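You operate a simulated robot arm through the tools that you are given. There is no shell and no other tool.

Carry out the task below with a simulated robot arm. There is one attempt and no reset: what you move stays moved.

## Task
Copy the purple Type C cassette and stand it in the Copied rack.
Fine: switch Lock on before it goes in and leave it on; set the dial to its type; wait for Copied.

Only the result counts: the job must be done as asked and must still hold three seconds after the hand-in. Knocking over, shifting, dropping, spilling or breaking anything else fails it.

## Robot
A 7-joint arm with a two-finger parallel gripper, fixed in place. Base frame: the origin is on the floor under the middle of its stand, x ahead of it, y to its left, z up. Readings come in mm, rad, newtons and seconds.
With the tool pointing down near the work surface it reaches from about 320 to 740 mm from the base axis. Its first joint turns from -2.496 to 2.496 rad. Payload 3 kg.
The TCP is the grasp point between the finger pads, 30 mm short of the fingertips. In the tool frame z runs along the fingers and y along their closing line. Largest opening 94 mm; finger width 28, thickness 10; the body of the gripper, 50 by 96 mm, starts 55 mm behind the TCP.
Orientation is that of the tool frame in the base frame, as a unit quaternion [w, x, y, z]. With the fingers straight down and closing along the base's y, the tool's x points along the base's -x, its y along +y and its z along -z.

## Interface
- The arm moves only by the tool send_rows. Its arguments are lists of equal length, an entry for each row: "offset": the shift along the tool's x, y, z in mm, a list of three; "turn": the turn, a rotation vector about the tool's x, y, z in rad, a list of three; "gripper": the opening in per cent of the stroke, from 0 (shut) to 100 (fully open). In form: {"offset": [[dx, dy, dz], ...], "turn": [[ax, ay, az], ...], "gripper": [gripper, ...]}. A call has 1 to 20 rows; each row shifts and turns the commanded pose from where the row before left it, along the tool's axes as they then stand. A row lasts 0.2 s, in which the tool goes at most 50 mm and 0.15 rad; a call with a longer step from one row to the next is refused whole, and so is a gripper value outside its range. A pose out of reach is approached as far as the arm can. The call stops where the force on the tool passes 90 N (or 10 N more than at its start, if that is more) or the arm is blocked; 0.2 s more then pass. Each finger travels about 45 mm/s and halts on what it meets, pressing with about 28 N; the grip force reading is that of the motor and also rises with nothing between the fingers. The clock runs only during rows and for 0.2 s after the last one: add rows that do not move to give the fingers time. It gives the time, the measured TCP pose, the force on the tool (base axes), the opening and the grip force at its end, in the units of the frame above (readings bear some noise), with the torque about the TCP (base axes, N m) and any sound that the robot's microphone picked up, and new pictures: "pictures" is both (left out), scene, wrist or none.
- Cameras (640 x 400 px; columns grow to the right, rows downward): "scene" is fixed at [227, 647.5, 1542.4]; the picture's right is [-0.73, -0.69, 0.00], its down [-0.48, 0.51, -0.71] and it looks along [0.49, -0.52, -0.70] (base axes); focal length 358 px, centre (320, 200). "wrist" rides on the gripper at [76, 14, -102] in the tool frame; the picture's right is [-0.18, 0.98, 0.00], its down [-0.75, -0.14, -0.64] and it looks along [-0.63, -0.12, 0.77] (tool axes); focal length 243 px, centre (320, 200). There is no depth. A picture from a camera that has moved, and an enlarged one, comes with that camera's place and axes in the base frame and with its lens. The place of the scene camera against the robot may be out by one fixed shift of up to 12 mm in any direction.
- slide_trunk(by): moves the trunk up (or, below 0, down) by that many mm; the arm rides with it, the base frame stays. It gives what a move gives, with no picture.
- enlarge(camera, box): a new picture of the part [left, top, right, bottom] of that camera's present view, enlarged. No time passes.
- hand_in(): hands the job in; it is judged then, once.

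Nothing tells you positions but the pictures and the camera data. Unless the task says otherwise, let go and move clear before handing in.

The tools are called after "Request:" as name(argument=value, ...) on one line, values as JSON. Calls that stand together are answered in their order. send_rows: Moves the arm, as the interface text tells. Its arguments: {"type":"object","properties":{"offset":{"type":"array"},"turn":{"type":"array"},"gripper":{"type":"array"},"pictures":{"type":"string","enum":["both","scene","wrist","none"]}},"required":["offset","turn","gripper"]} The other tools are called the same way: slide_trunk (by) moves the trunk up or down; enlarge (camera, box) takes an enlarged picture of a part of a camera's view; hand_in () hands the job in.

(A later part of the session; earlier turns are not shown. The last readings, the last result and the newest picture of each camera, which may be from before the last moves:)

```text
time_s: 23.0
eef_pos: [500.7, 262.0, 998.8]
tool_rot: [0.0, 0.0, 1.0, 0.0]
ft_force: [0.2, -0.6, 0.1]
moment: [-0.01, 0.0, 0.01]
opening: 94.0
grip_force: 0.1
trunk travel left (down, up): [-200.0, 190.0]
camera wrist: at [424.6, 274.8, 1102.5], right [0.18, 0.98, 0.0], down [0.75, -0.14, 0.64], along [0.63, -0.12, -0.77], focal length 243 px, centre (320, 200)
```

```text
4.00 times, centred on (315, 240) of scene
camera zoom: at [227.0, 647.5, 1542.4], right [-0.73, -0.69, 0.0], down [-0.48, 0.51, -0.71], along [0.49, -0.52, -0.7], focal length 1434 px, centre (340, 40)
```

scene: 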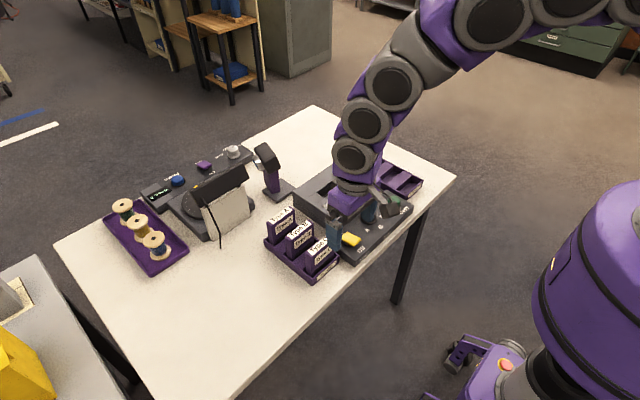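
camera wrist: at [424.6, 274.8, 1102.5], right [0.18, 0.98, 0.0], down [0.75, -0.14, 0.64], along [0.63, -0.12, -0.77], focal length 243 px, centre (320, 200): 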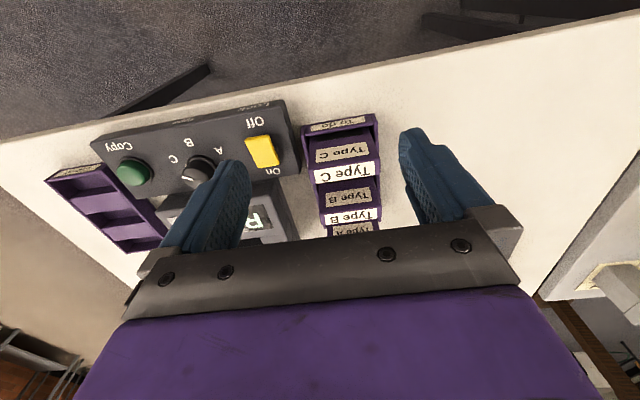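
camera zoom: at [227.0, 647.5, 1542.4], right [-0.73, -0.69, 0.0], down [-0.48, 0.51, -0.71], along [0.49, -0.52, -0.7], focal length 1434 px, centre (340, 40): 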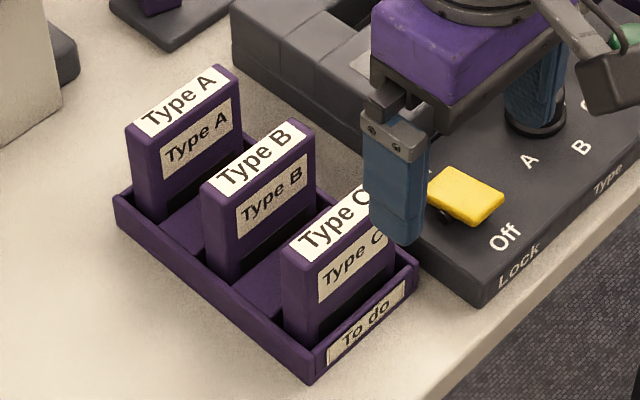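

The Type C cassette stands nearest to me in the To-do rack: about 80 mm wide along y, 20 mm thick along x, centre near (577, 276), top near z=874. I'll hover above it with the fingers fully open to check alignment.

Request:
send_rows(offset=[[-25.5, 4.6, 13], [-25.5, 4.6, 13], [-25, 4.6, 12], [0, 0, 0]], turn=[[0, 0, 0], [0, 0, 0], [0, 0, 0], [0, 0, 0]], gripper=[100, 100, 100, 100])

Request:
enlarge(camera="wrist", box=[200, 60, 440, 210])

Request:
enlarge(camera="scene", box=[255, 170, 375, 290])

```text
time_s: 24.0
eef_pos: [575.9, 274.4, 962.9]
tool_rot: [0.001, -0.001, 1.0, 0.001]
ft_force: [-0.1, 0.3, 0.2]
moment: [0.0, 0.01, 0.02]
opening: 94.1
grip_force: 0.2
trunk travel left (down, up): [-200.0, 190.0]
camera wrist: at [499.7, 288.0, 1064.7], right [0.18, 0.98, 0.0], down [0.75, -0.14, 0.64], along [0.63, -0.12, -0.77], focal length 243 px, centre (320, 200)
```

scene: 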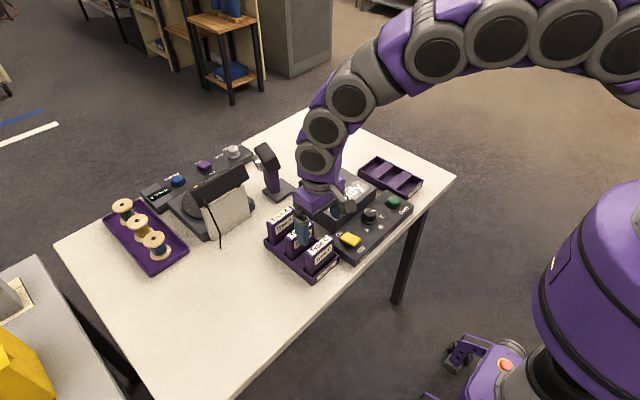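
wrist: 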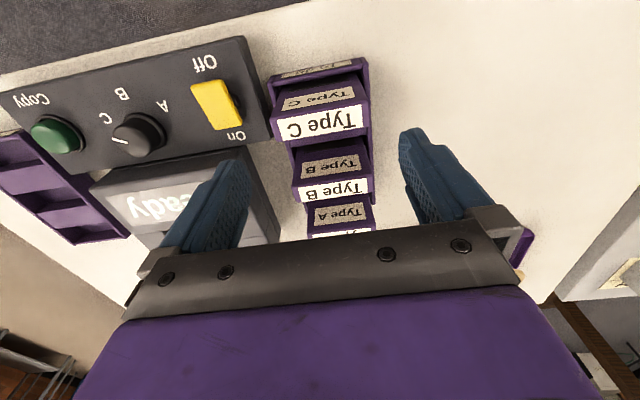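

```text
2.67 times, centred on (320, 135) of wrist
camera zoom: at [499.7, 288.0, 1064.7], right [0.18, 0.98, 0.0], down [0.75, -0.14, 0.64], along [0.63, -0.12, -0.77], focal length 647 px, centre (320, 373)
```

zoom: 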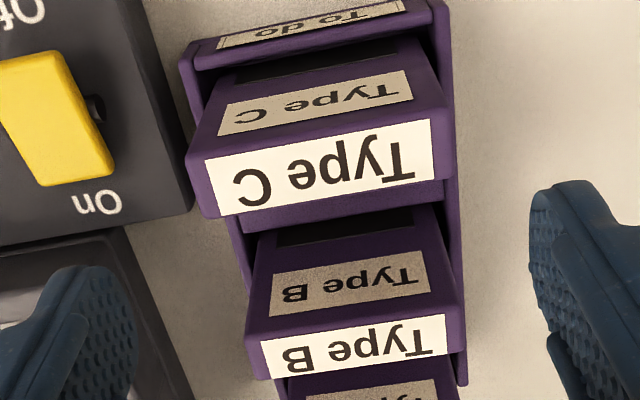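

```text
3.33 times, centred on (315, 230) of scene
camera zoom: at [227.0, 647.5, 1542.4], right [-0.73, -0.69, 0.0], down [-0.48, 0.51, -0.71], along [0.49, -0.52, -0.7], focal length 1195 px, centre (337, 100)
```

zoom: 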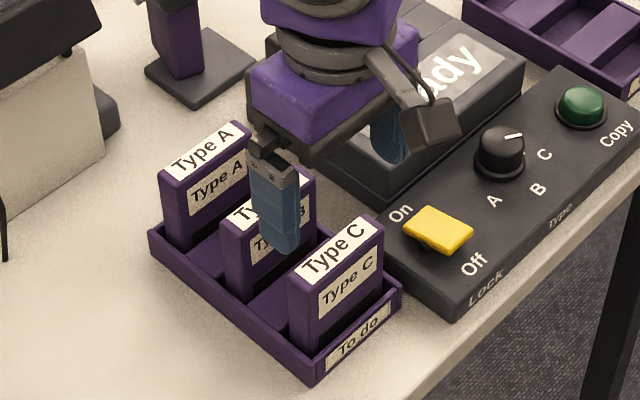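

I'm centred within ~1.5 mm over the Type C cassette. Before grasping, I'll hover the empty gripper over the copier slot to measure it, since the held cassette will block the view later.

Request:
send_rows(offset=[[-25, -38, 0], [-25, -38, 0], [-25, -38, 0], [-25, -38, 0], [-10, -40, 0], [0, 0, 0]], turn=[[0, 0, 0], [0, 0, 0], [0, 0, 0], [0, 0, 0], [0, 0, 0], [0, 0, 0]], gripper=[100, 100, 100, 100, 100, 100])

Request:
enlarge(camera="wrist", box=[200, 60, 440, 210])

Request:
enlarge(camera="scene", box=[280, 130, 440, 260])

```text
time_s: 25.4
eef_pos: [685.2, 81.0, 961.8]
tool_rot: [0.0, 0.0, 1.0, 0.001]
ft_force: [-0.1, 0.2, 0.3]
moment: [0.0, -0.02, -0.01]
opening: 93.8
grip_force: 0.0
trunk travel left (down, up): [-200.0, 190.0]
camera wrist: at [610.1, 94.7, 1064.0], right [0.18, 0.98, 0.0], down [0.75, -0.14, 0.64], along [0.63, -0.12, -0.77], focal length 243 px, centre (320, 200)
```

scene: 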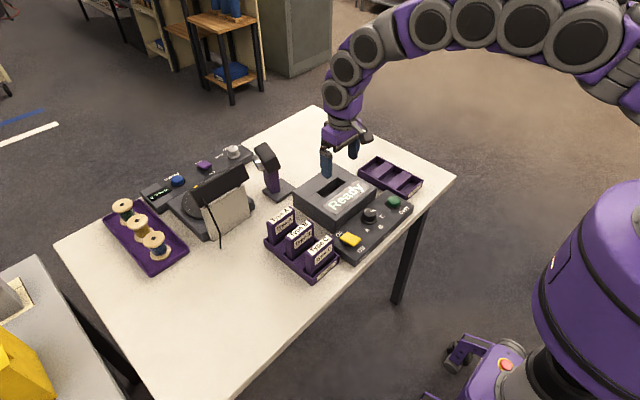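
wrist: 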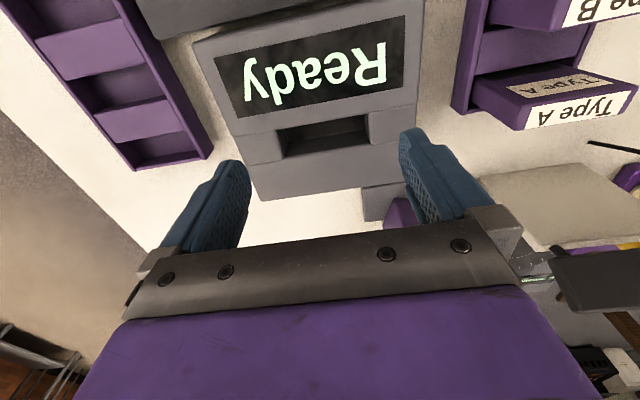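

```text
2.67 times, centred on (320, 135) of wrist
camera zoom: at [610.1, 94.7, 1064.0], right [0.18, 0.98, 0.0], down [0.75, -0.14, 0.64], along [0.63, -0.12, -0.77], focal length 647 px, centre (320, 373)
```

zoom: 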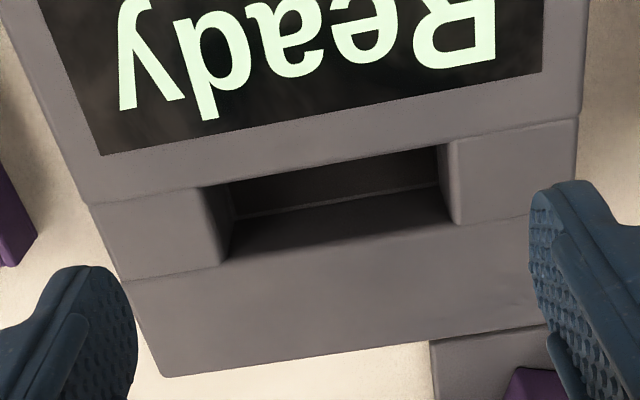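

```text
3.08 times, centred on (360, 195) of scene
camera zoom: at [227.0, 647.5, 1542.4], right [-0.73, -0.69, 0.0], down [-0.48, 0.51, -0.71], along [0.49, -0.52, -0.7], focal length 1103 px, centre (197, 215)
```

zoom: 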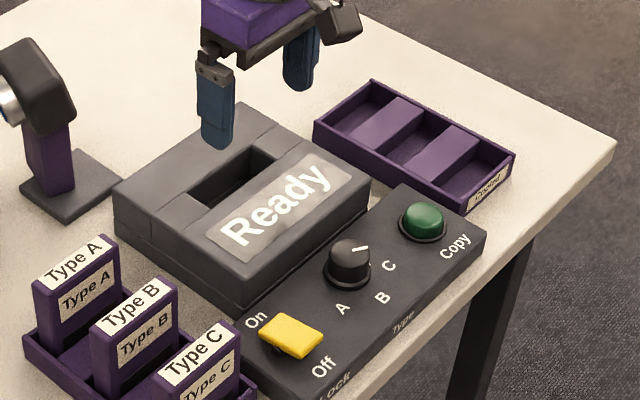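

The slot is visible: opening about 90×30 mm with lead-in, centre near (715, 80), copier top near z=842, slot floor perhaps near z=807. I'll move directly above it to refine.

Request:
send_rows(offset=[[-29.4, -1.3, 0], [0, 0, 0], [0, 0, 0]], turn=[[0, 0, 0], [0, 0, 0], [0, 0, 0]], gripper=[100, 100, 100], pictures="wrist")

Request:
enlarge(camera="wrist", box=[200, 40, 440, 190])

```text
time_s: 26.2
eef_pos: [716.9, 81.1, 962.1]
tool_rot: [0.0, 0.0, 1.0, 0.0]
ft_force: [-0.1, 0.3, 0.0]
moment: [0.02, 0.0, 0.0]
opening: 93.9
grip_force: 0.1
trunk travel left (down, up): [-200.0, 190.0]
camera wrist: at [641.0, 94.9, 1064.6], right [0.18, 0.98, 0.0], down [0.75, -0.14, 0.64], along [0.63, -0.12, -0.77], focal length 243 px, centre (320, 200)
```

wrist: 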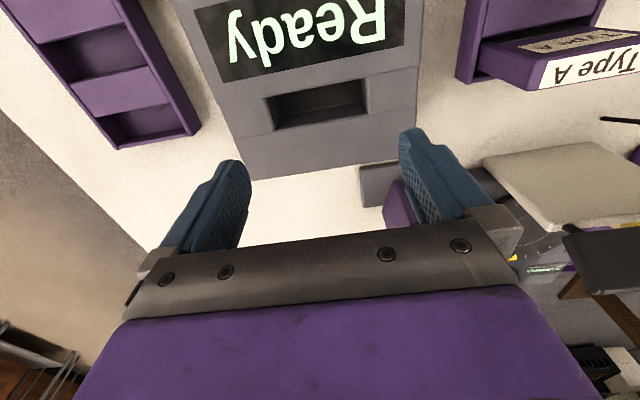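

```text
2.67 times, centred on (320, 115) of wrist
camera zoom: at [641.0, 94.9, 1064.6], right [0.18, 0.98, 0.0], down [0.75, -0.14, 0.64], along [0.63, -0.12, -0.77], focal length 647 px, centre (320, 427)
```

zoom: 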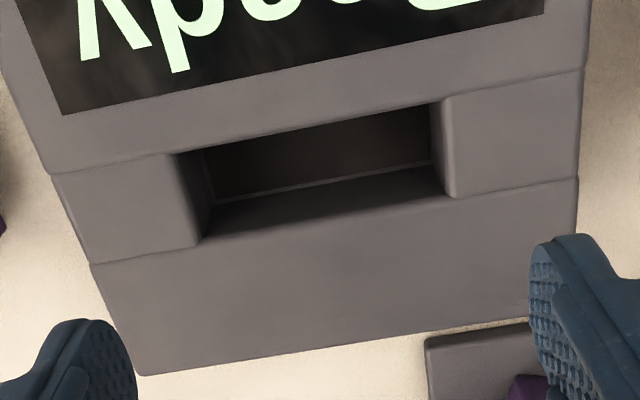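

The slot centre is at about (714, 80) with generous clearance. Now I'll look at the empty Copied rack to measure its position and yaw.

Request:
send_rows(offset=[[26, -32, -6], [26, -32, -6], [26, -32, -6], [26, -32, -6], [26, -32, -6], [26, -32, -6], [0, 0, 0]], turn=[[0, 0, 0], [0, 0, 0], [0, 0, 0], [0, 0, 0], [0, 0, 0], [0, 0, 0], [0, 0, 0]], gripper=[100, 100, 100, 100, 100, 100, 100])

Request:
enlarge(camera="wrist", box=[200, 60, 440, 210])

Request:
enlarge(camera="scene", box=[340, 130, 440, 230])

```text
time_s: 27.8
eef_pos: [557.8, -111.5, 999.2]
tool_rot: [0.0, 0.0, 1.0, 0.001]
ft_force: [0.0, 0.4, -0.7]
moment: [0.01, 0.01, 0.01]
opening: 93.8
grip_force: 0.0
trunk travel left (down, up): [-200.0, 190.0]
camera wrist: at [481.2, -99.1, 1101.9], right [0.18, 0.98, 0.0], down [0.75, -0.14, 0.64], along [0.63, -0.12, -0.77], focal length 243 px, centre (320, 200)
```

scene: 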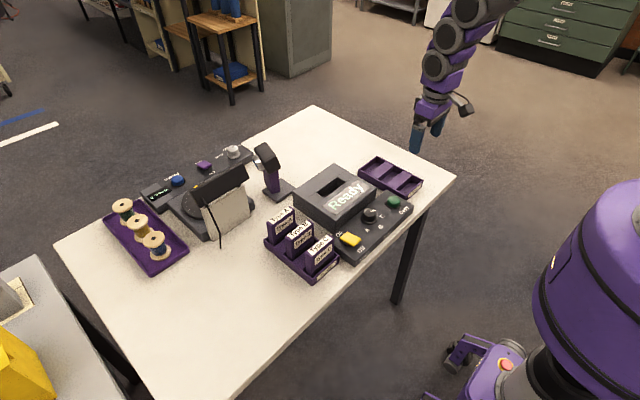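
wrist: 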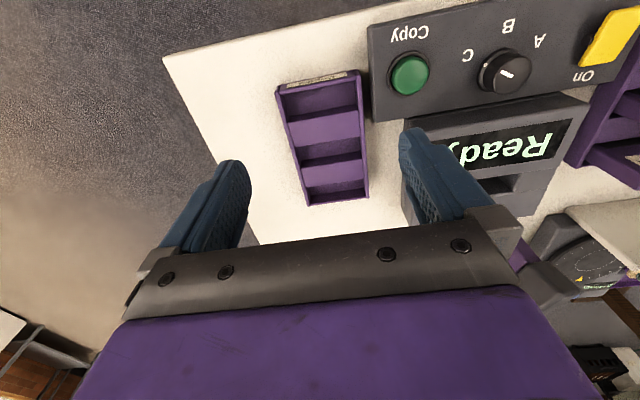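

```text
2.67 times, centred on (320, 135) of wrist
camera zoom: at [481.2, -99.1, 1101.9], right [0.18, 0.98, 0.0], down [0.75, -0.14, 0.64], along [0.63, -0.12, -0.77], focal length 647 px, centre (320, 373)
```

zoom: 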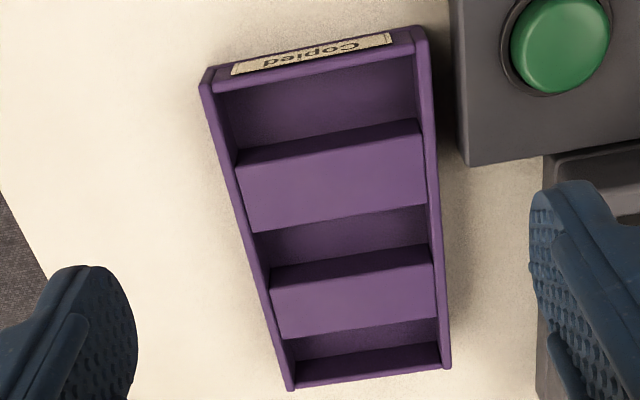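

```text
4.00 times, centred on (390, 180) of scene
camera zoom: at [227.0, 647.5, 1542.4], right [-0.73, -0.69, 0.0], down [-0.48, 0.51, -0.71], along [0.49, -0.52, -0.7], focal length 1434 px, centre (40, 280)
```

zoom: 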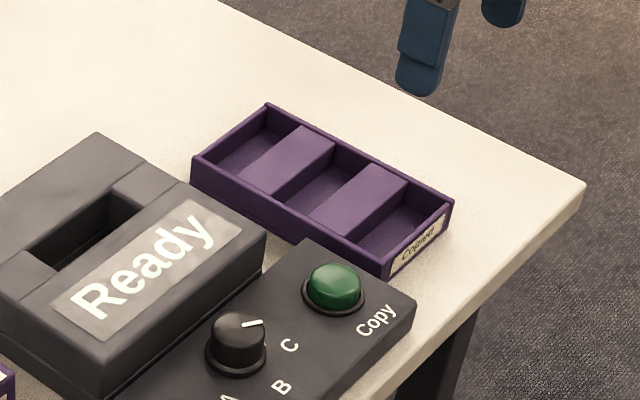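

The Copied rack looks axis-aligned with the base, spanning roughly x 550–730 and y −160 to −67. I'll zoom in to measure its pockets.

Request:
enlarge(camera="wrist", box=[265, 60, 385, 215])

Request:
enlarge(camera="scene", box=[350, 145, 430, 205])

Request:
enlarge(camera="scene", box=[255, 200, 345, 290])

```text
2.58 times, centred on (325, 138) of wrist
camera zoom: at [481.2, -99.1, 1101.9], right [0.18, 0.98, 0.0], down [0.75, -0.14, 0.64], along [0.63, -0.12, -0.77], focal length 626 px, centre (307, 361)
```

zoom: 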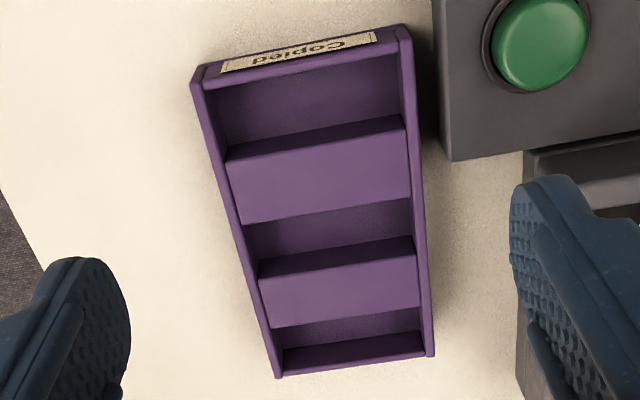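

```text
6.67 times, centred on (390, 175) of scene
camera zoom: at [227.0, 647.5, 1542.4], right [-0.73, -0.69, 0.0], down [-0.48, 0.51, -0.71], along [0.49, -0.52, -0.7], focal length 2389 px, centre (-147, 367)
```

zoom: 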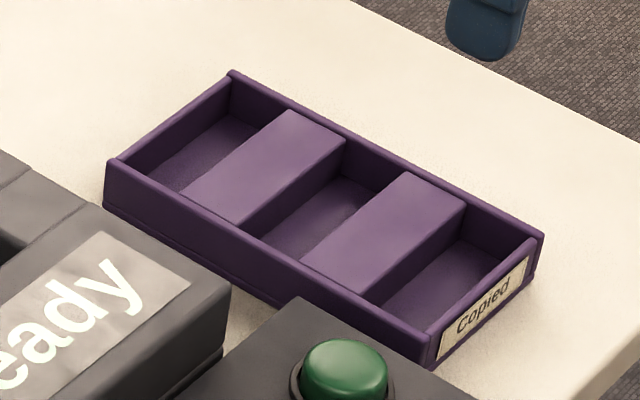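

```text
4.44 times, centred on (300, 245) of scene
camera zoom: at [227.0, 647.5, 1542.4], right [-0.73, -0.69, 0.0], down [-0.48, 0.51, -0.71], along [0.49, -0.52, -0.7], focal length 1593 px, centre (409, 0)
```

zoom: 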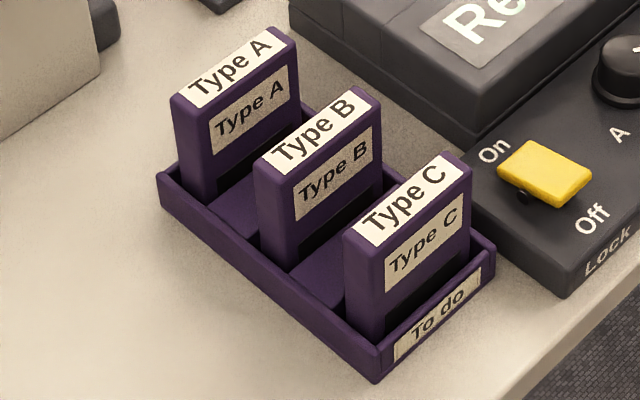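

Both racks look alike and are axis-aligned: five equal ~34 mm sections (pocket–divider–pocket–divider–pocket). I'll hover directly above the near pocket of the Copied rack to refine its centre.

Request:
send_rows(offset=[[-20.9, -2.8, 18], [0, 0, 18], [0, 0, 0], [0, 0, 0]], turn=[[0, 0, 0], [0, 0, 0], [0, 0, 0], [0, 0, 0]], gripper=[100, 100, 100, 100], pictures="wrist")

Request:
enlarge(camera="wrist", box=[240, 40, 400, 180])

```text
time_s: 28.8
eef_pos: [579.9, -112.6, 963.2]
tool_rot: [0.0, 0.0, 1.0, 0.001]
ft_force: [-0.1, 0.1, 0.4]
moment: [0.0, 0.01, -0.01]
opening: 94.1
grip_force: 0.1
trunk travel left (down, up): [-200.0, 190.0]
camera wrist: at [503.6, -99.4, 1065.0], right [0.18, 0.98, 0.0], down [0.75, -0.14, 0.64], along [0.63, -0.12, -0.77], focal length 243 px, centre (320, 200)
```

wrist: 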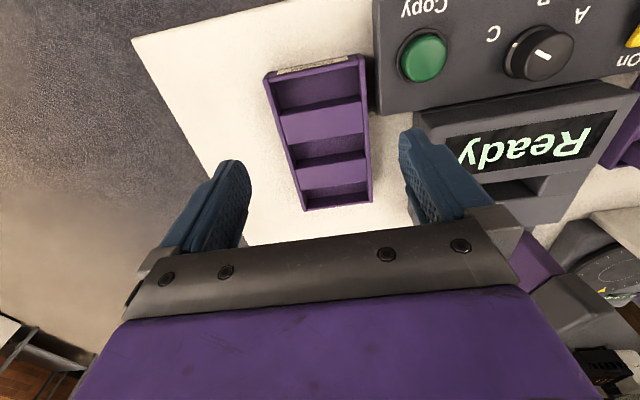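

```text
2.86 times, centred on (320, 110) of wrist
camera zoom: at [503.6, -99.4, 1065.0], right [0.18, 0.98, 0.0], down [0.75, -0.14, 0.64], along [0.63, -0.12, -0.77], focal length 693 px, centre (320, 457)
```

zoom: 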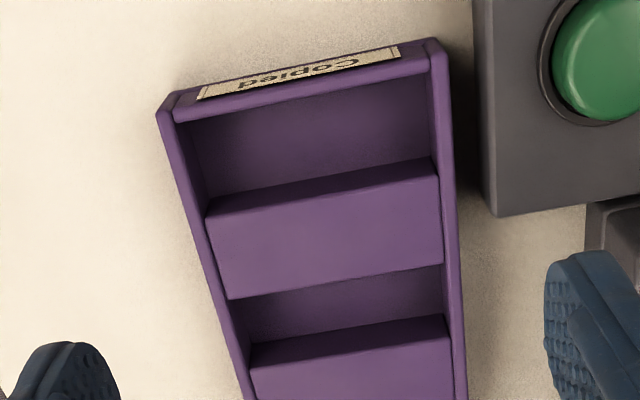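

The pocket centre is about (579, −116). I'll drop lower (fingertips ~50 mm above the rim) for a finer check.

Request:
send_rows(offset=[[1, -2, 20], [0, 0, 20], [0, 0, 20], [0, 0, 20], [0, 0, 0], [0, 0, 0]], turn=[[0, 0, 0], [0, 0, 0], [0, 0, 0], [0, 0, 0], [0, 0, 0], [0, 0, 0]], gripper=[100, 100, 100, 100, 100, 100], pictures="wrist")

Request:
enlarge(camera="wrist", box=[220, 30, 420, 155])

```text
time_s: 30.2
eef_pos: [578.5, -115.0, 882.4]
tool_rot: [0.001, 0.0, 1.0, 0.001]
ft_force: [-0.1, 0.7, 0.7]
moment: [0.03, 0.02, 0.0]
opening: 94.0
grip_force: 0.1
trunk travel left (down, up): [-200.0, 190.0]
camera wrist: at [503.2, -103.2, 984.5], right [0.18, 0.98, 0.0], down [0.75, -0.14, 0.64], along [0.63, -0.12, -0.77], focal length 243 px, centre (320, 200)
```

wrist: 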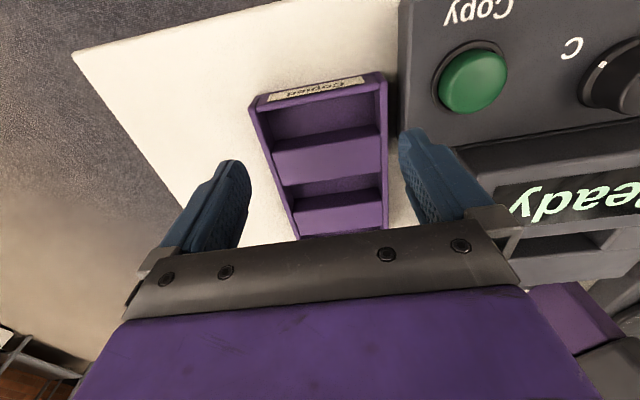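

```text
3.20 times, centred on (320, 92) of wrist
camera zoom: at [503.2, -103.2, 984.5], right [0.18, 0.98, 0.0], down [0.75, -0.14, 0.64], along [0.63, -0.12, -0.77], focal length 776 px, centre (320, 544)
```

zoom: 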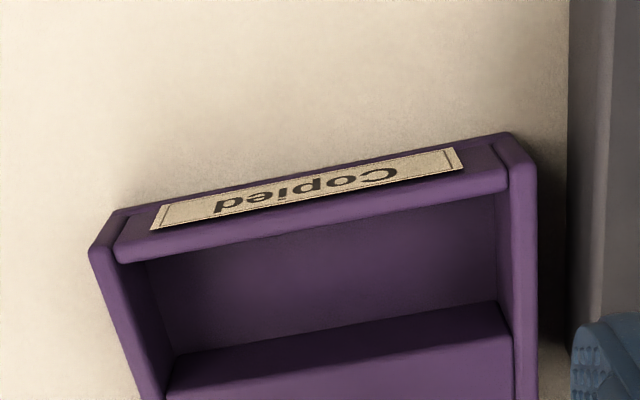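

The pocket centre matches the current tool position within about half a millimetre. Now I'll go up and back over to the Type C cassette.

Request:
send_rows(offset=[[0, 0, -40], [0, 0, -40], [0, 43.5, 0], [0, 43.5, 0], [0, 43.5, 0], [0, 43.5, 0], [0, 43.5, 0], [0, 43.5, 0], [1.3, 43.5, 0], [1.3, 43.5, 0], [0, 43.3, 0], [0, 0, 0], [0, 0, 20], [0, 0, 20], [0, 0, 0]], turn=[[0, 0, 0], [0, 0, 0], [0, 0, 0], [0, 0, 0], [0, 0, 0], [0, 0, 0], [0, 0, 0], [0, 0, 0], [0, 0, 0], [0, 0, 0], [0, 0, 0], [0, 0, 0], [0, 0, 0], [0, 0, 0], [0, 0, 0]], gripper=[100, 100, 100, 100, 100, 100, 100, 100, 100, 100, 100, 100, 100, 100, 100])

Request:
enlarge(camera="wrist", box=[200, 50, 440, 200])

Request:
enlarge(camera="scene", box=[255, 190, 375, 290])

```text
time_s: 33.4
eef_pos: [574.2, 276.8, 920.1]
tool_rot: [0.001, 0.0, 1.0, -0.001]
ft_force: [0.2, 0.3, 0.6]
moment: [-0.01, -0.02, 0.0]
opening: 94.2
grip_force: 0.0
trunk travel left (down, up): [-200.0, 190.0]
camera wrist: at [499.2, 289.6, 1023.1], right [0.18, 0.98, 0.0], down [0.75, -0.14, 0.64], along [0.63, -0.12, -0.77], focal length 243 px, centre (320, 200)
```

scene: 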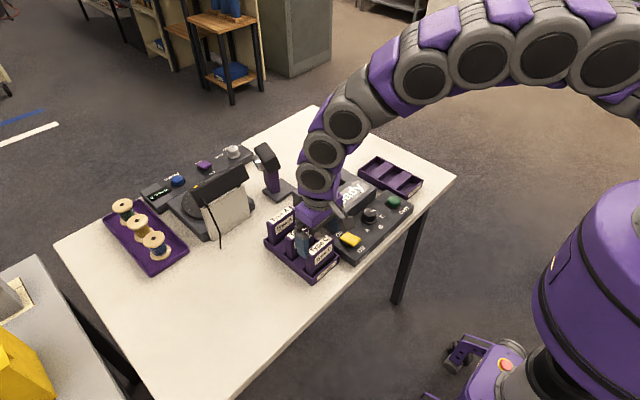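
wrist: 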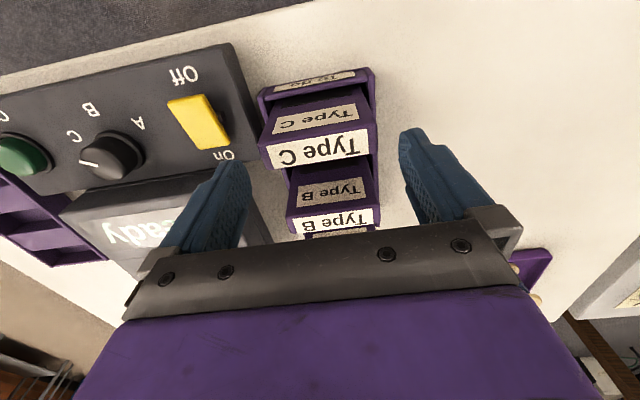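

```text
2.67 times, centred on (320, 125) of wrist
camera zoom: at [499.2, 289.6, 1023.1], right [0.18, 0.98, 0.0], down [0.75, -0.14, 0.64], along [0.63, -0.12, -0.77], focal length 647 px, centre (320, 400)
```

zoom: 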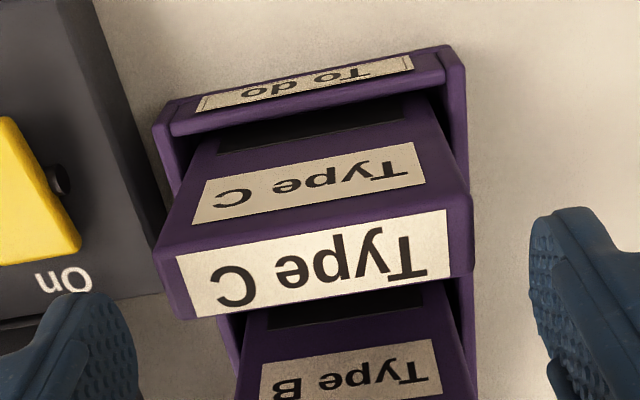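

```text
4.00 times, centred on (315, 240) of scene
camera zoom: at [227.0, 647.5, 1542.4], right [-0.73, -0.69, 0.0], down [-0.48, 0.51, -0.71], along [0.49, -0.52, -0.7], focal length 1434 px, centre (340, 40)
```

zoom: 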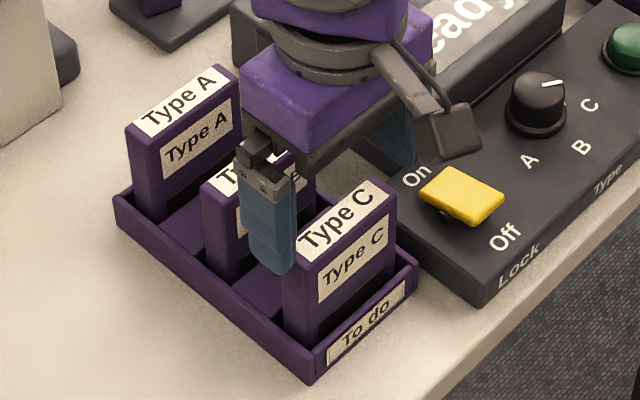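

The fingers straddle the Type C cassette; a small correction (+1.5, −1.5 mm) is needed. I'll descend to put the pads 38 mm down its sides and close on it.

Request:
send_rows(offset=[[-1.5, -1.5, 16], [0, 0, 20], [0, 0, 20], [0, 0, 0], [0, 0, 0], [0, 0, 0], [0, 0, 0]], turn=[[0, 0, 0], [0, 0, 0], [0, 0, 0], [0, 0, 0], [0, 0, 0], [0, 0, 0], [0, 0, 0]], gripper=[100, 100, 100, 100, 60, 60, 60])

Request:
enlarge(camera="wrist", box=[200, 50, 440, 200])

Request:
enlarge(camera="scene", box=[255, 190, 375, 290])

```text
time_s: 35.0
eef_pos: [578.5, 275.1, 866.1]
tool_rot: [0.001, 0.0, 1.0, 0.0]
ft_force: [0.7, 1.6, 4.4]
moment: [0.04, -0.12, -0.03]
opening: 83.7
grip_force: 27.8
trunk travel left (down, up): [-200.0, 190.0]
camera wrist: at [502.7, 288.4, 968.9], right [0.18, 0.98, 0.0], down [0.75, -0.14, 0.64], along [0.63, -0.12, -0.77], focal length 243 px, centre (320, 200)
```

scene: 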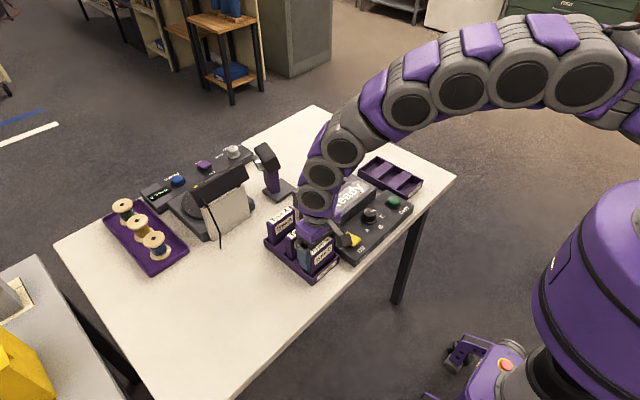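
wrist: 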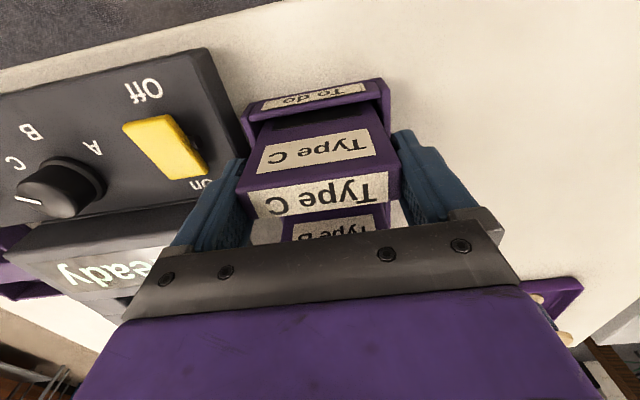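

```text
2.67 times, centred on (320, 125) of wrist
camera zoom: at [502.7, 288.4, 968.9], right [0.18, 0.98, 0.0], down [0.75, -0.14, 0.64], along [0.63, -0.12, -0.77], focal length 647 px, centre (320, 400)
```

zoom: 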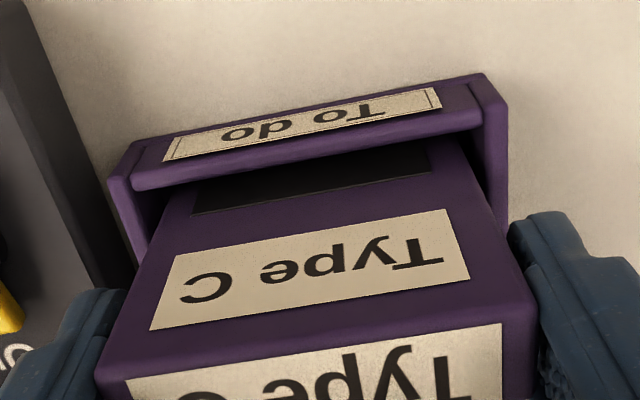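

```text
4.00 times, centred on (315, 240) of scene
camera zoom: at [227.0, 647.5, 1542.4], right [-0.73, -0.69, 0.0], down [-0.48, 0.51, -0.71], along [0.49, -0.52, -0.7], focal length 1434 px, centre (340, 40)
```

zoom: 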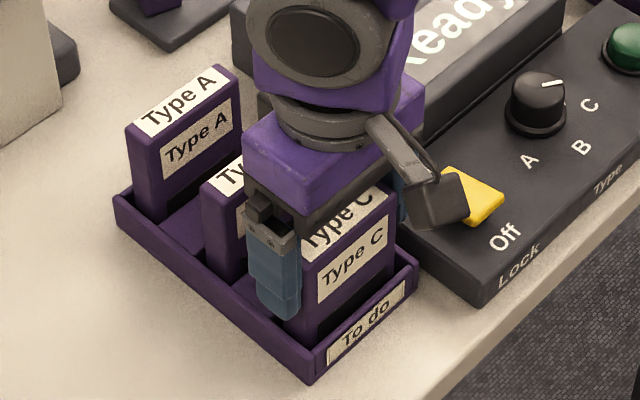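

The cassette is gripped (opening 83.7 mm). I'll lift it straight up about 115 mm and check it's held.

Request:
send_rows(offset=[[0, 0, -10], [0, 0, -20], [0, 0, -30], [0, 0, -30], [0, 0, -25], [0, 0, 0]], turn=[[0, 0, 0], [0, 0, 0], [0, 0, 0], [0, 0, 0], [0, 0, 0], [0, 0, 0]], gripper=[60, 60, 60, 60, 60, 60])

Request:
enlarge(camera="scene", box=[245, 150, 405, 290])

Request:
enlarge(camera="wrist", box=[200, 90, 440, 240])

```text
time_s: 36.4
eef_pos: [578.1, 275.5, 979.9]
tool_rot: [0.0, 0.0, 1.0, 0.0]
ft_force: [0.0, -0.9, -1.4]
moment: [0.04, 0.01, -0.01]
opening: 83.9
grip_force: 28.1
trunk travel left (down, up): [-200.0, 190.0]
camera wrist: at [502.0, 289.3, 1083.3], right [0.18, 0.98, 0.0], down [0.75, -0.14, 0.64], along [0.63, -0.12, -0.77], focal length 243 px, centre (320, 200)
```

scene: 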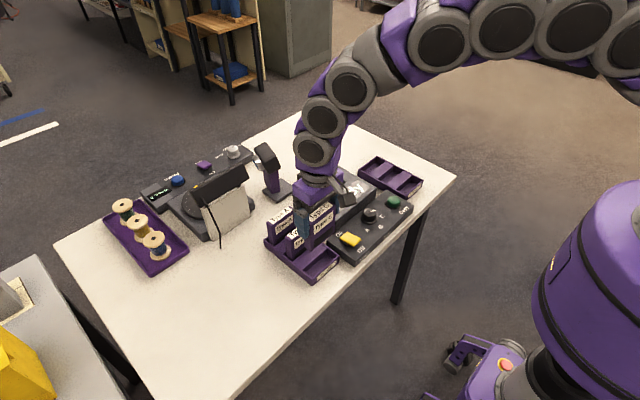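
wrist: 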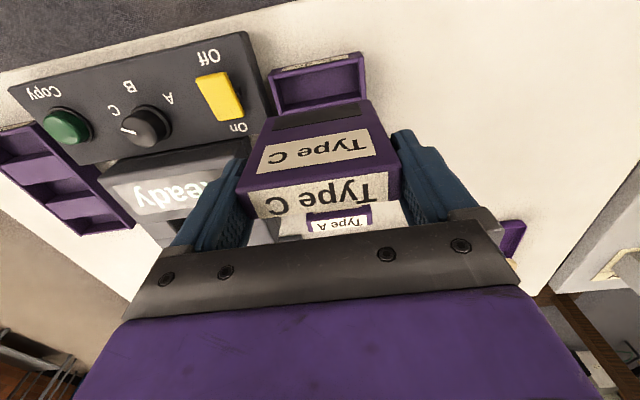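

```text
2.86 times, centred on (325, 220) of scene
camera zoom: at [227.0, 647.5, 1542.4], right [-0.73, -0.69, 0.0], down [-0.48, 0.51, -0.71], along [0.49, -0.52, -0.7], focal length 1024 px, centre (306, 143)
```

zoom: 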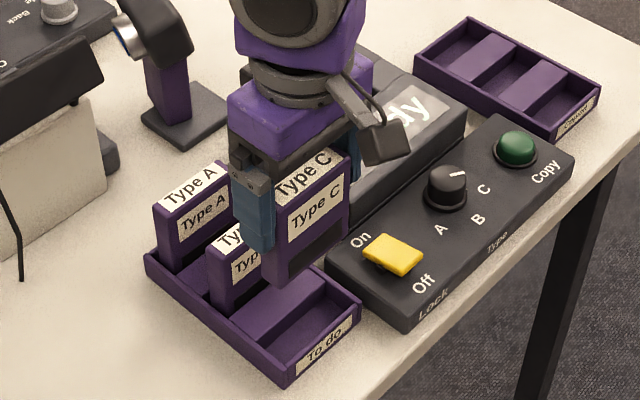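

```text
2.67 times, centred on (320, 165) of wrist
camera zoom: at [502.0, 289.3, 1083.3], right [0.18, 0.98, 0.0], down [0.75, -0.14, 0.64], along [0.63, -0.12, -0.77], focal length 647 px, centre (320, 293)
```

zoom: 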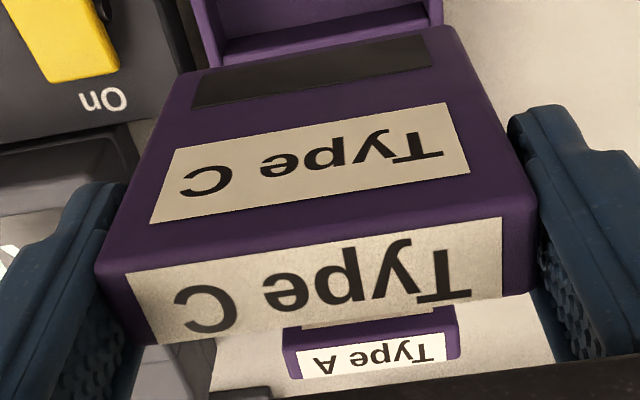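

The cassette is held upright and level, and the other cassettes are undisturbed. Now I'll carry it over the copier slot at this height.

Request:
send_rows(offset=[[-10, -38, 0], [-15, -38, 0], [-27, -34, 0], [-27, -28, 0], [-27, -28, 0], [-27.1, -27.8, 0], [0, 0, 0]], turn=[[0, 0, 0], [0, 0, 0], [0, 0, 0], [0, 0, 0], [0, 0, 0], [0, 0, 0], [0, 0, 0]], gripper=[60, 60, 60, 60, 60, 60, 60])

Request:
enlarge(camera="scene", box=[280, 120, 420, 240])

Request:
enlarge(camera="wrist", box=[200, 40, 440, 190])

```text
time_s: 38.0
eef_pos: [710.2, 79.6, 981.9]
tool_rot: [-0.001, 0.0, 1.0, -0.001]
ft_force: [0.7, 0.1, -1.8]
moment: [0.0, 0.03, -0.04]
opening: 83.7
grip_force: 27.5
trunk travel left (down, up): [-200.0, 190.0]
camera wrist: at [634.0, 92.6, 1083.8], right [0.18, 0.98, 0.0], down [0.75, -0.14, 0.64], along [0.63, -0.12, -0.77], focal length 243 px, centre (320, 200)
```

scene: 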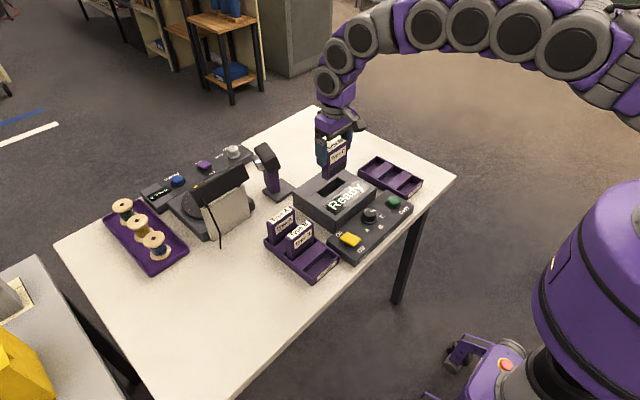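
wrist: 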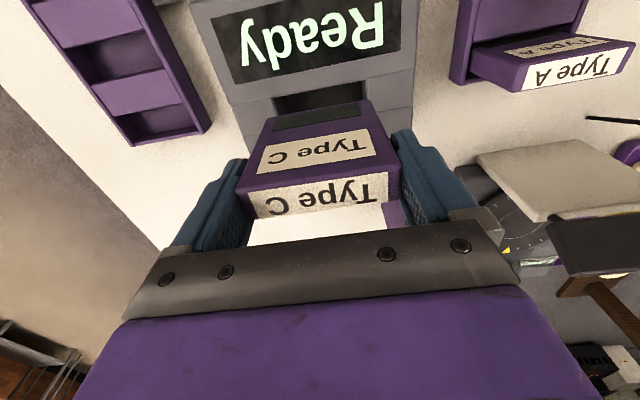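

```text
3.33 times, centred on (350, 180) of scene
camera zoom: at [227.0, 647.5, 1542.4], right [-0.73, -0.69, 0.0], down [-0.48, 0.51, -0.71], along [0.49, -0.52, -0.7], focal length 1195 px, centre (220, 267)
```

zoom: 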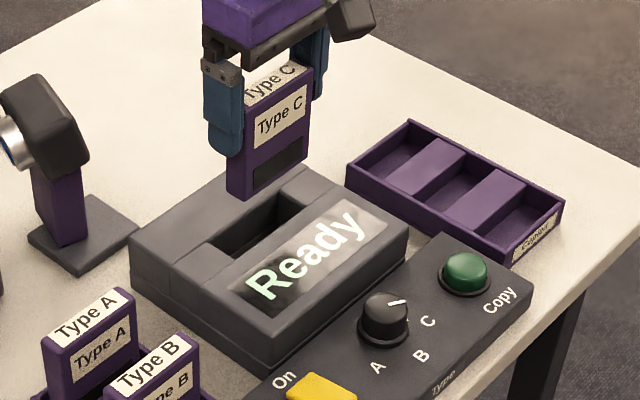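

```text
2.67 times, centred on (320, 115) of wrist
camera zoom: at [634.0, 92.6, 1083.8], right [0.18, 0.98, 0.0], down [0.75, -0.14, 0.64], along [0.63, -0.12, -0.77], focal length 647 px, centre (320, 427)
```

zoom: 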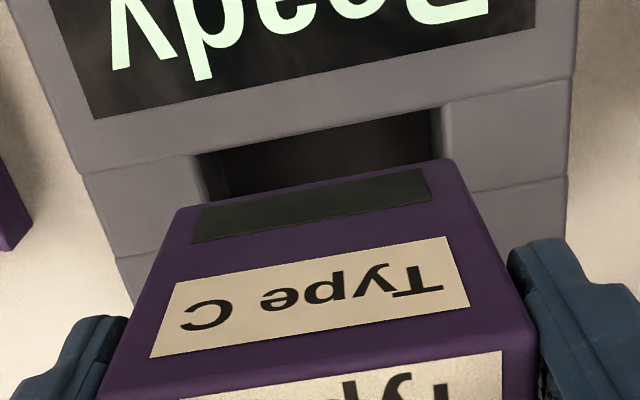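

The cassette hangs above the slot; the view suggests it should go 3 mm further in +x and 0.5 mm in +y. I'll correct and lower until its bottom is just above the copier top.

Request:
send_rows(offset=[[-3, 0.5, 10], [0, 0, 15], [0, 0, 13], [0, 0, 0], [0, 0, 0]], turn=[[0, 0, 0], [0, 0, 0], [0, 0, 0], [0, 0, 0], [0, 0, 0]], gripper=[60, 60, 60, 60, 60])

Request:
enlarge(camera="scene", box=[290, 130, 390, 230])

Request:
enlarge(camera="wrist", box=[200, 40, 440, 190])

```text
time_s: 39.2
eef_pos: [714.4, 80.4, 943.2]
tool_rot: [-0.001, 0.0, 1.0, 0.0]
ft_force: [0.4, 0.2, -1.7]
moment: [0.0, -0.02, 0.03]
opening: 83.5
grip_force: 28.0
trunk travel left (down, up): [-200.0, 190.0]
camera wrist: at [637.7, 93.9, 1045.6], right [0.18, 0.98, 0.0], down [0.75, -0.14, 0.64], along [0.63, -0.12, -0.77], focal length 243 px, centre (320, 200)
```

scene: 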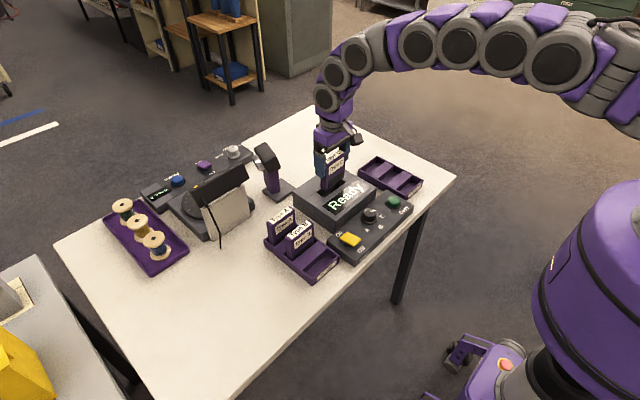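
wrist: 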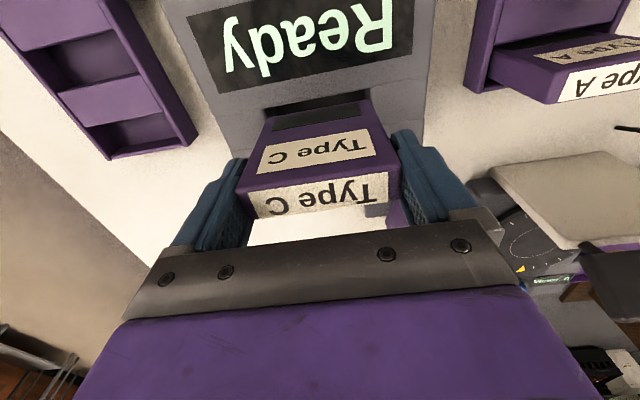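

```text
4.00 times, centred on (340, 180) of scene
camera zoom: at [227.0, 647.5, 1542.4], right [-0.73, -0.69, 0.0], down [-0.48, 0.51, -0.71], along [0.49, -0.52, -0.7], focal length 1434 px, centre (240, 280)
```

zoom: 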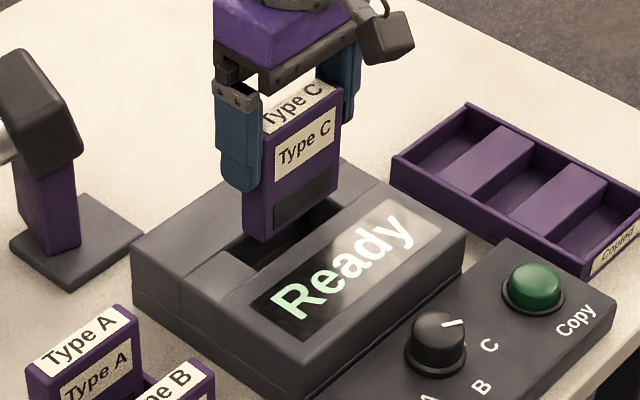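

```text
2.67 times, centred on (320, 115) of wrist
camera zoom: at [637.7, 93.9, 1045.6], right [0.18, 0.98, 0.0], down [0.75, -0.14, 0.64], along [0.63, -0.12, -0.77], focal length 647 px, centre (320, 427)
```

zoom: 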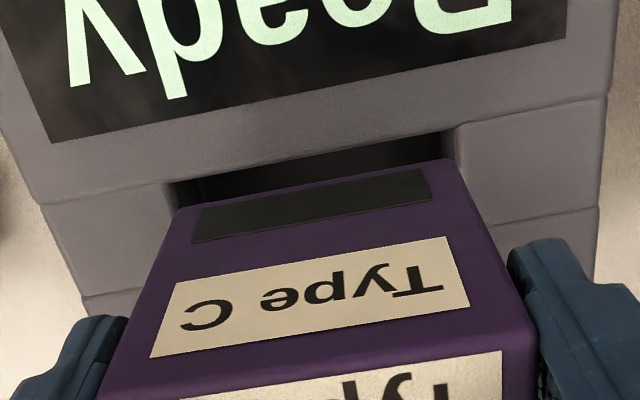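

Viewed together at similar depth, the cassette bottom and slot are centred within about a millimetre. I'll lower it into the slot gently.

Request:
send_rows(offset=[[0, 0.5, 6], [0, 0, 6], [0, 0, 6], [0, 0, 6]], turn=[[0, 0, 0], [0, 0, 0], [0, 0, 0], [0, 0, 0]], gripper=[60, 60, 60, 60])

Request:
enlarge(camera="scene", box=[290, 130, 390, 230])

Request:
enlarge(camera="wrist", box=[200, 40, 440, 190])

```text
time_s: 40.2
eef_pos: [713.9, 81.4, 923.0]
tool_rot: [0.002, 0.0, 1.0, -0.001]
ft_force: [-0.5, -0.1, 23.0]
moment: [-0.06, 0.43, 0.01]
opening: 83.9
grip_force: 27.6
trunk travel left (down, up): [-200.0, 190.0]
camera wrist: at [637.6, 94.6, 1024.6], right [0.18, 0.98, 0.0], down [0.75, -0.14, 0.65], along [0.64, -0.12, -0.76], focal length 243 px, centre (320, 200)
```

scene: 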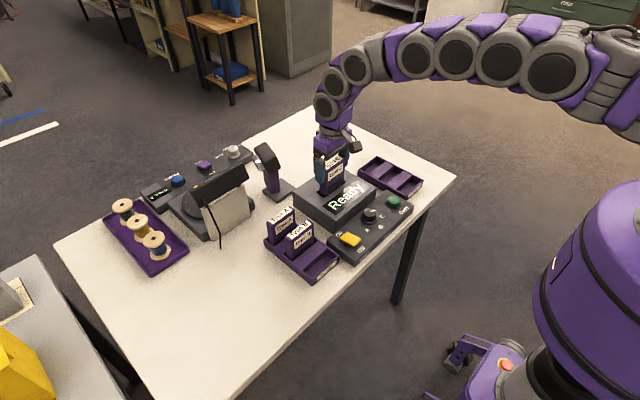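
wrist: 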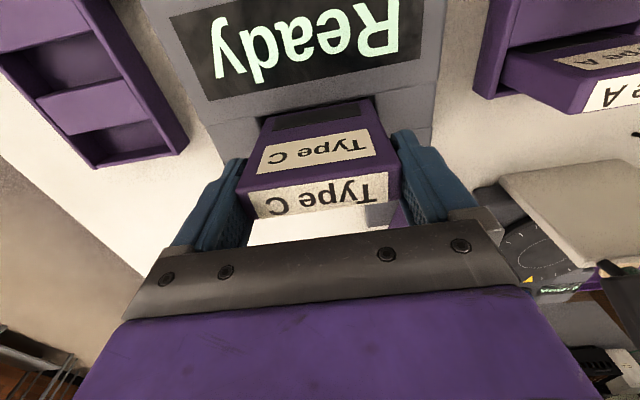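

```text
4.00 times, centred on (340, 180) of scene
camera zoom: at [227.0, 647.5, 1542.4], right [-0.73, -0.69, 0.0], down [-0.48, 0.51, -0.71], along [0.49, -0.52, -0.7], focal length 1434 px, centre (240, 280)
```

zoom: 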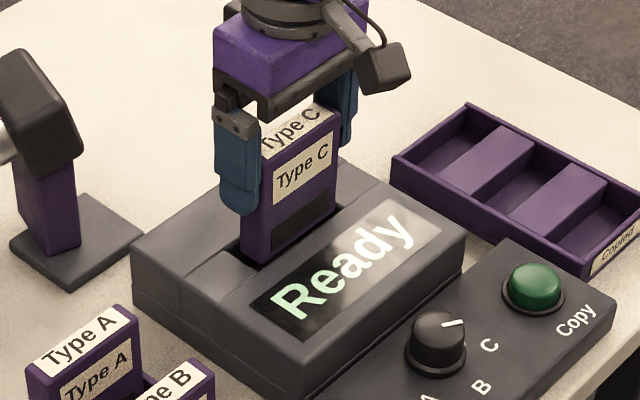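

```text
2.67 times, centred on (320, 115) of wrist
camera zoom: at [637.6, 94.6, 1024.6], right [0.18, 0.98, 0.0], down [0.75, -0.14, 0.65], along [0.64, -0.12, -0.76], focal length 647 px, centre (320, 427)
```

zoom: 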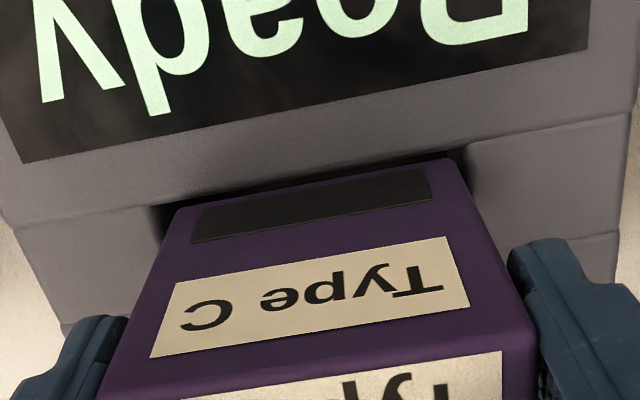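

The cassette met something after ~21 mm of descent (23 N upward, contact towards the near side). I'll look closely before pushing further.

Request:
enlarge(camera="scene", box=[310, 140, 370, 210])

Request:
enlarge(camera="wrist", box=[245, 80, 395, 150])

```text
5.71 times, centred on (340, 175) of scene
camera zoom: at [227.0, 647.5, 1542.4], right [-0.73, -0.69, 0.0], down [-0.48, 0.51, -0.71], along [0.49, -0.52, -0.7], focal length 2048 px, centre (206, 343)
```

zoom: 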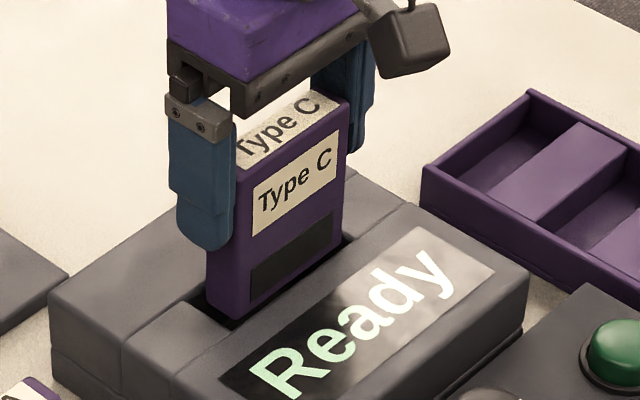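

```text
4.27 times, centred on (320, 115) of wrist
camera zoom: at [637.6, 94.6, 1024.6], right [0.18, 0.98, 0.0], down [0.75, -0.14, 0.65], along [0.64, -0.12, -0.76], focal length 1035 px, centre (320, 563)
```

zoom: 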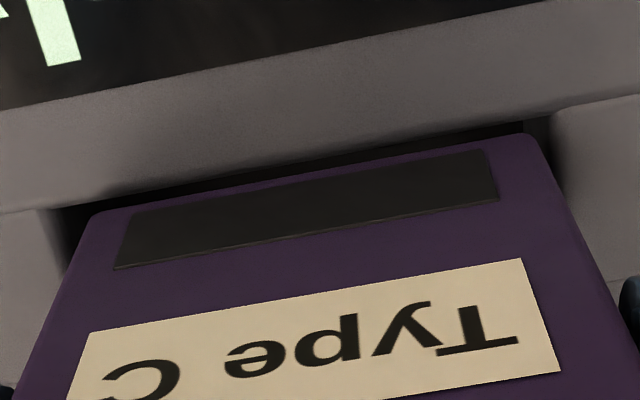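

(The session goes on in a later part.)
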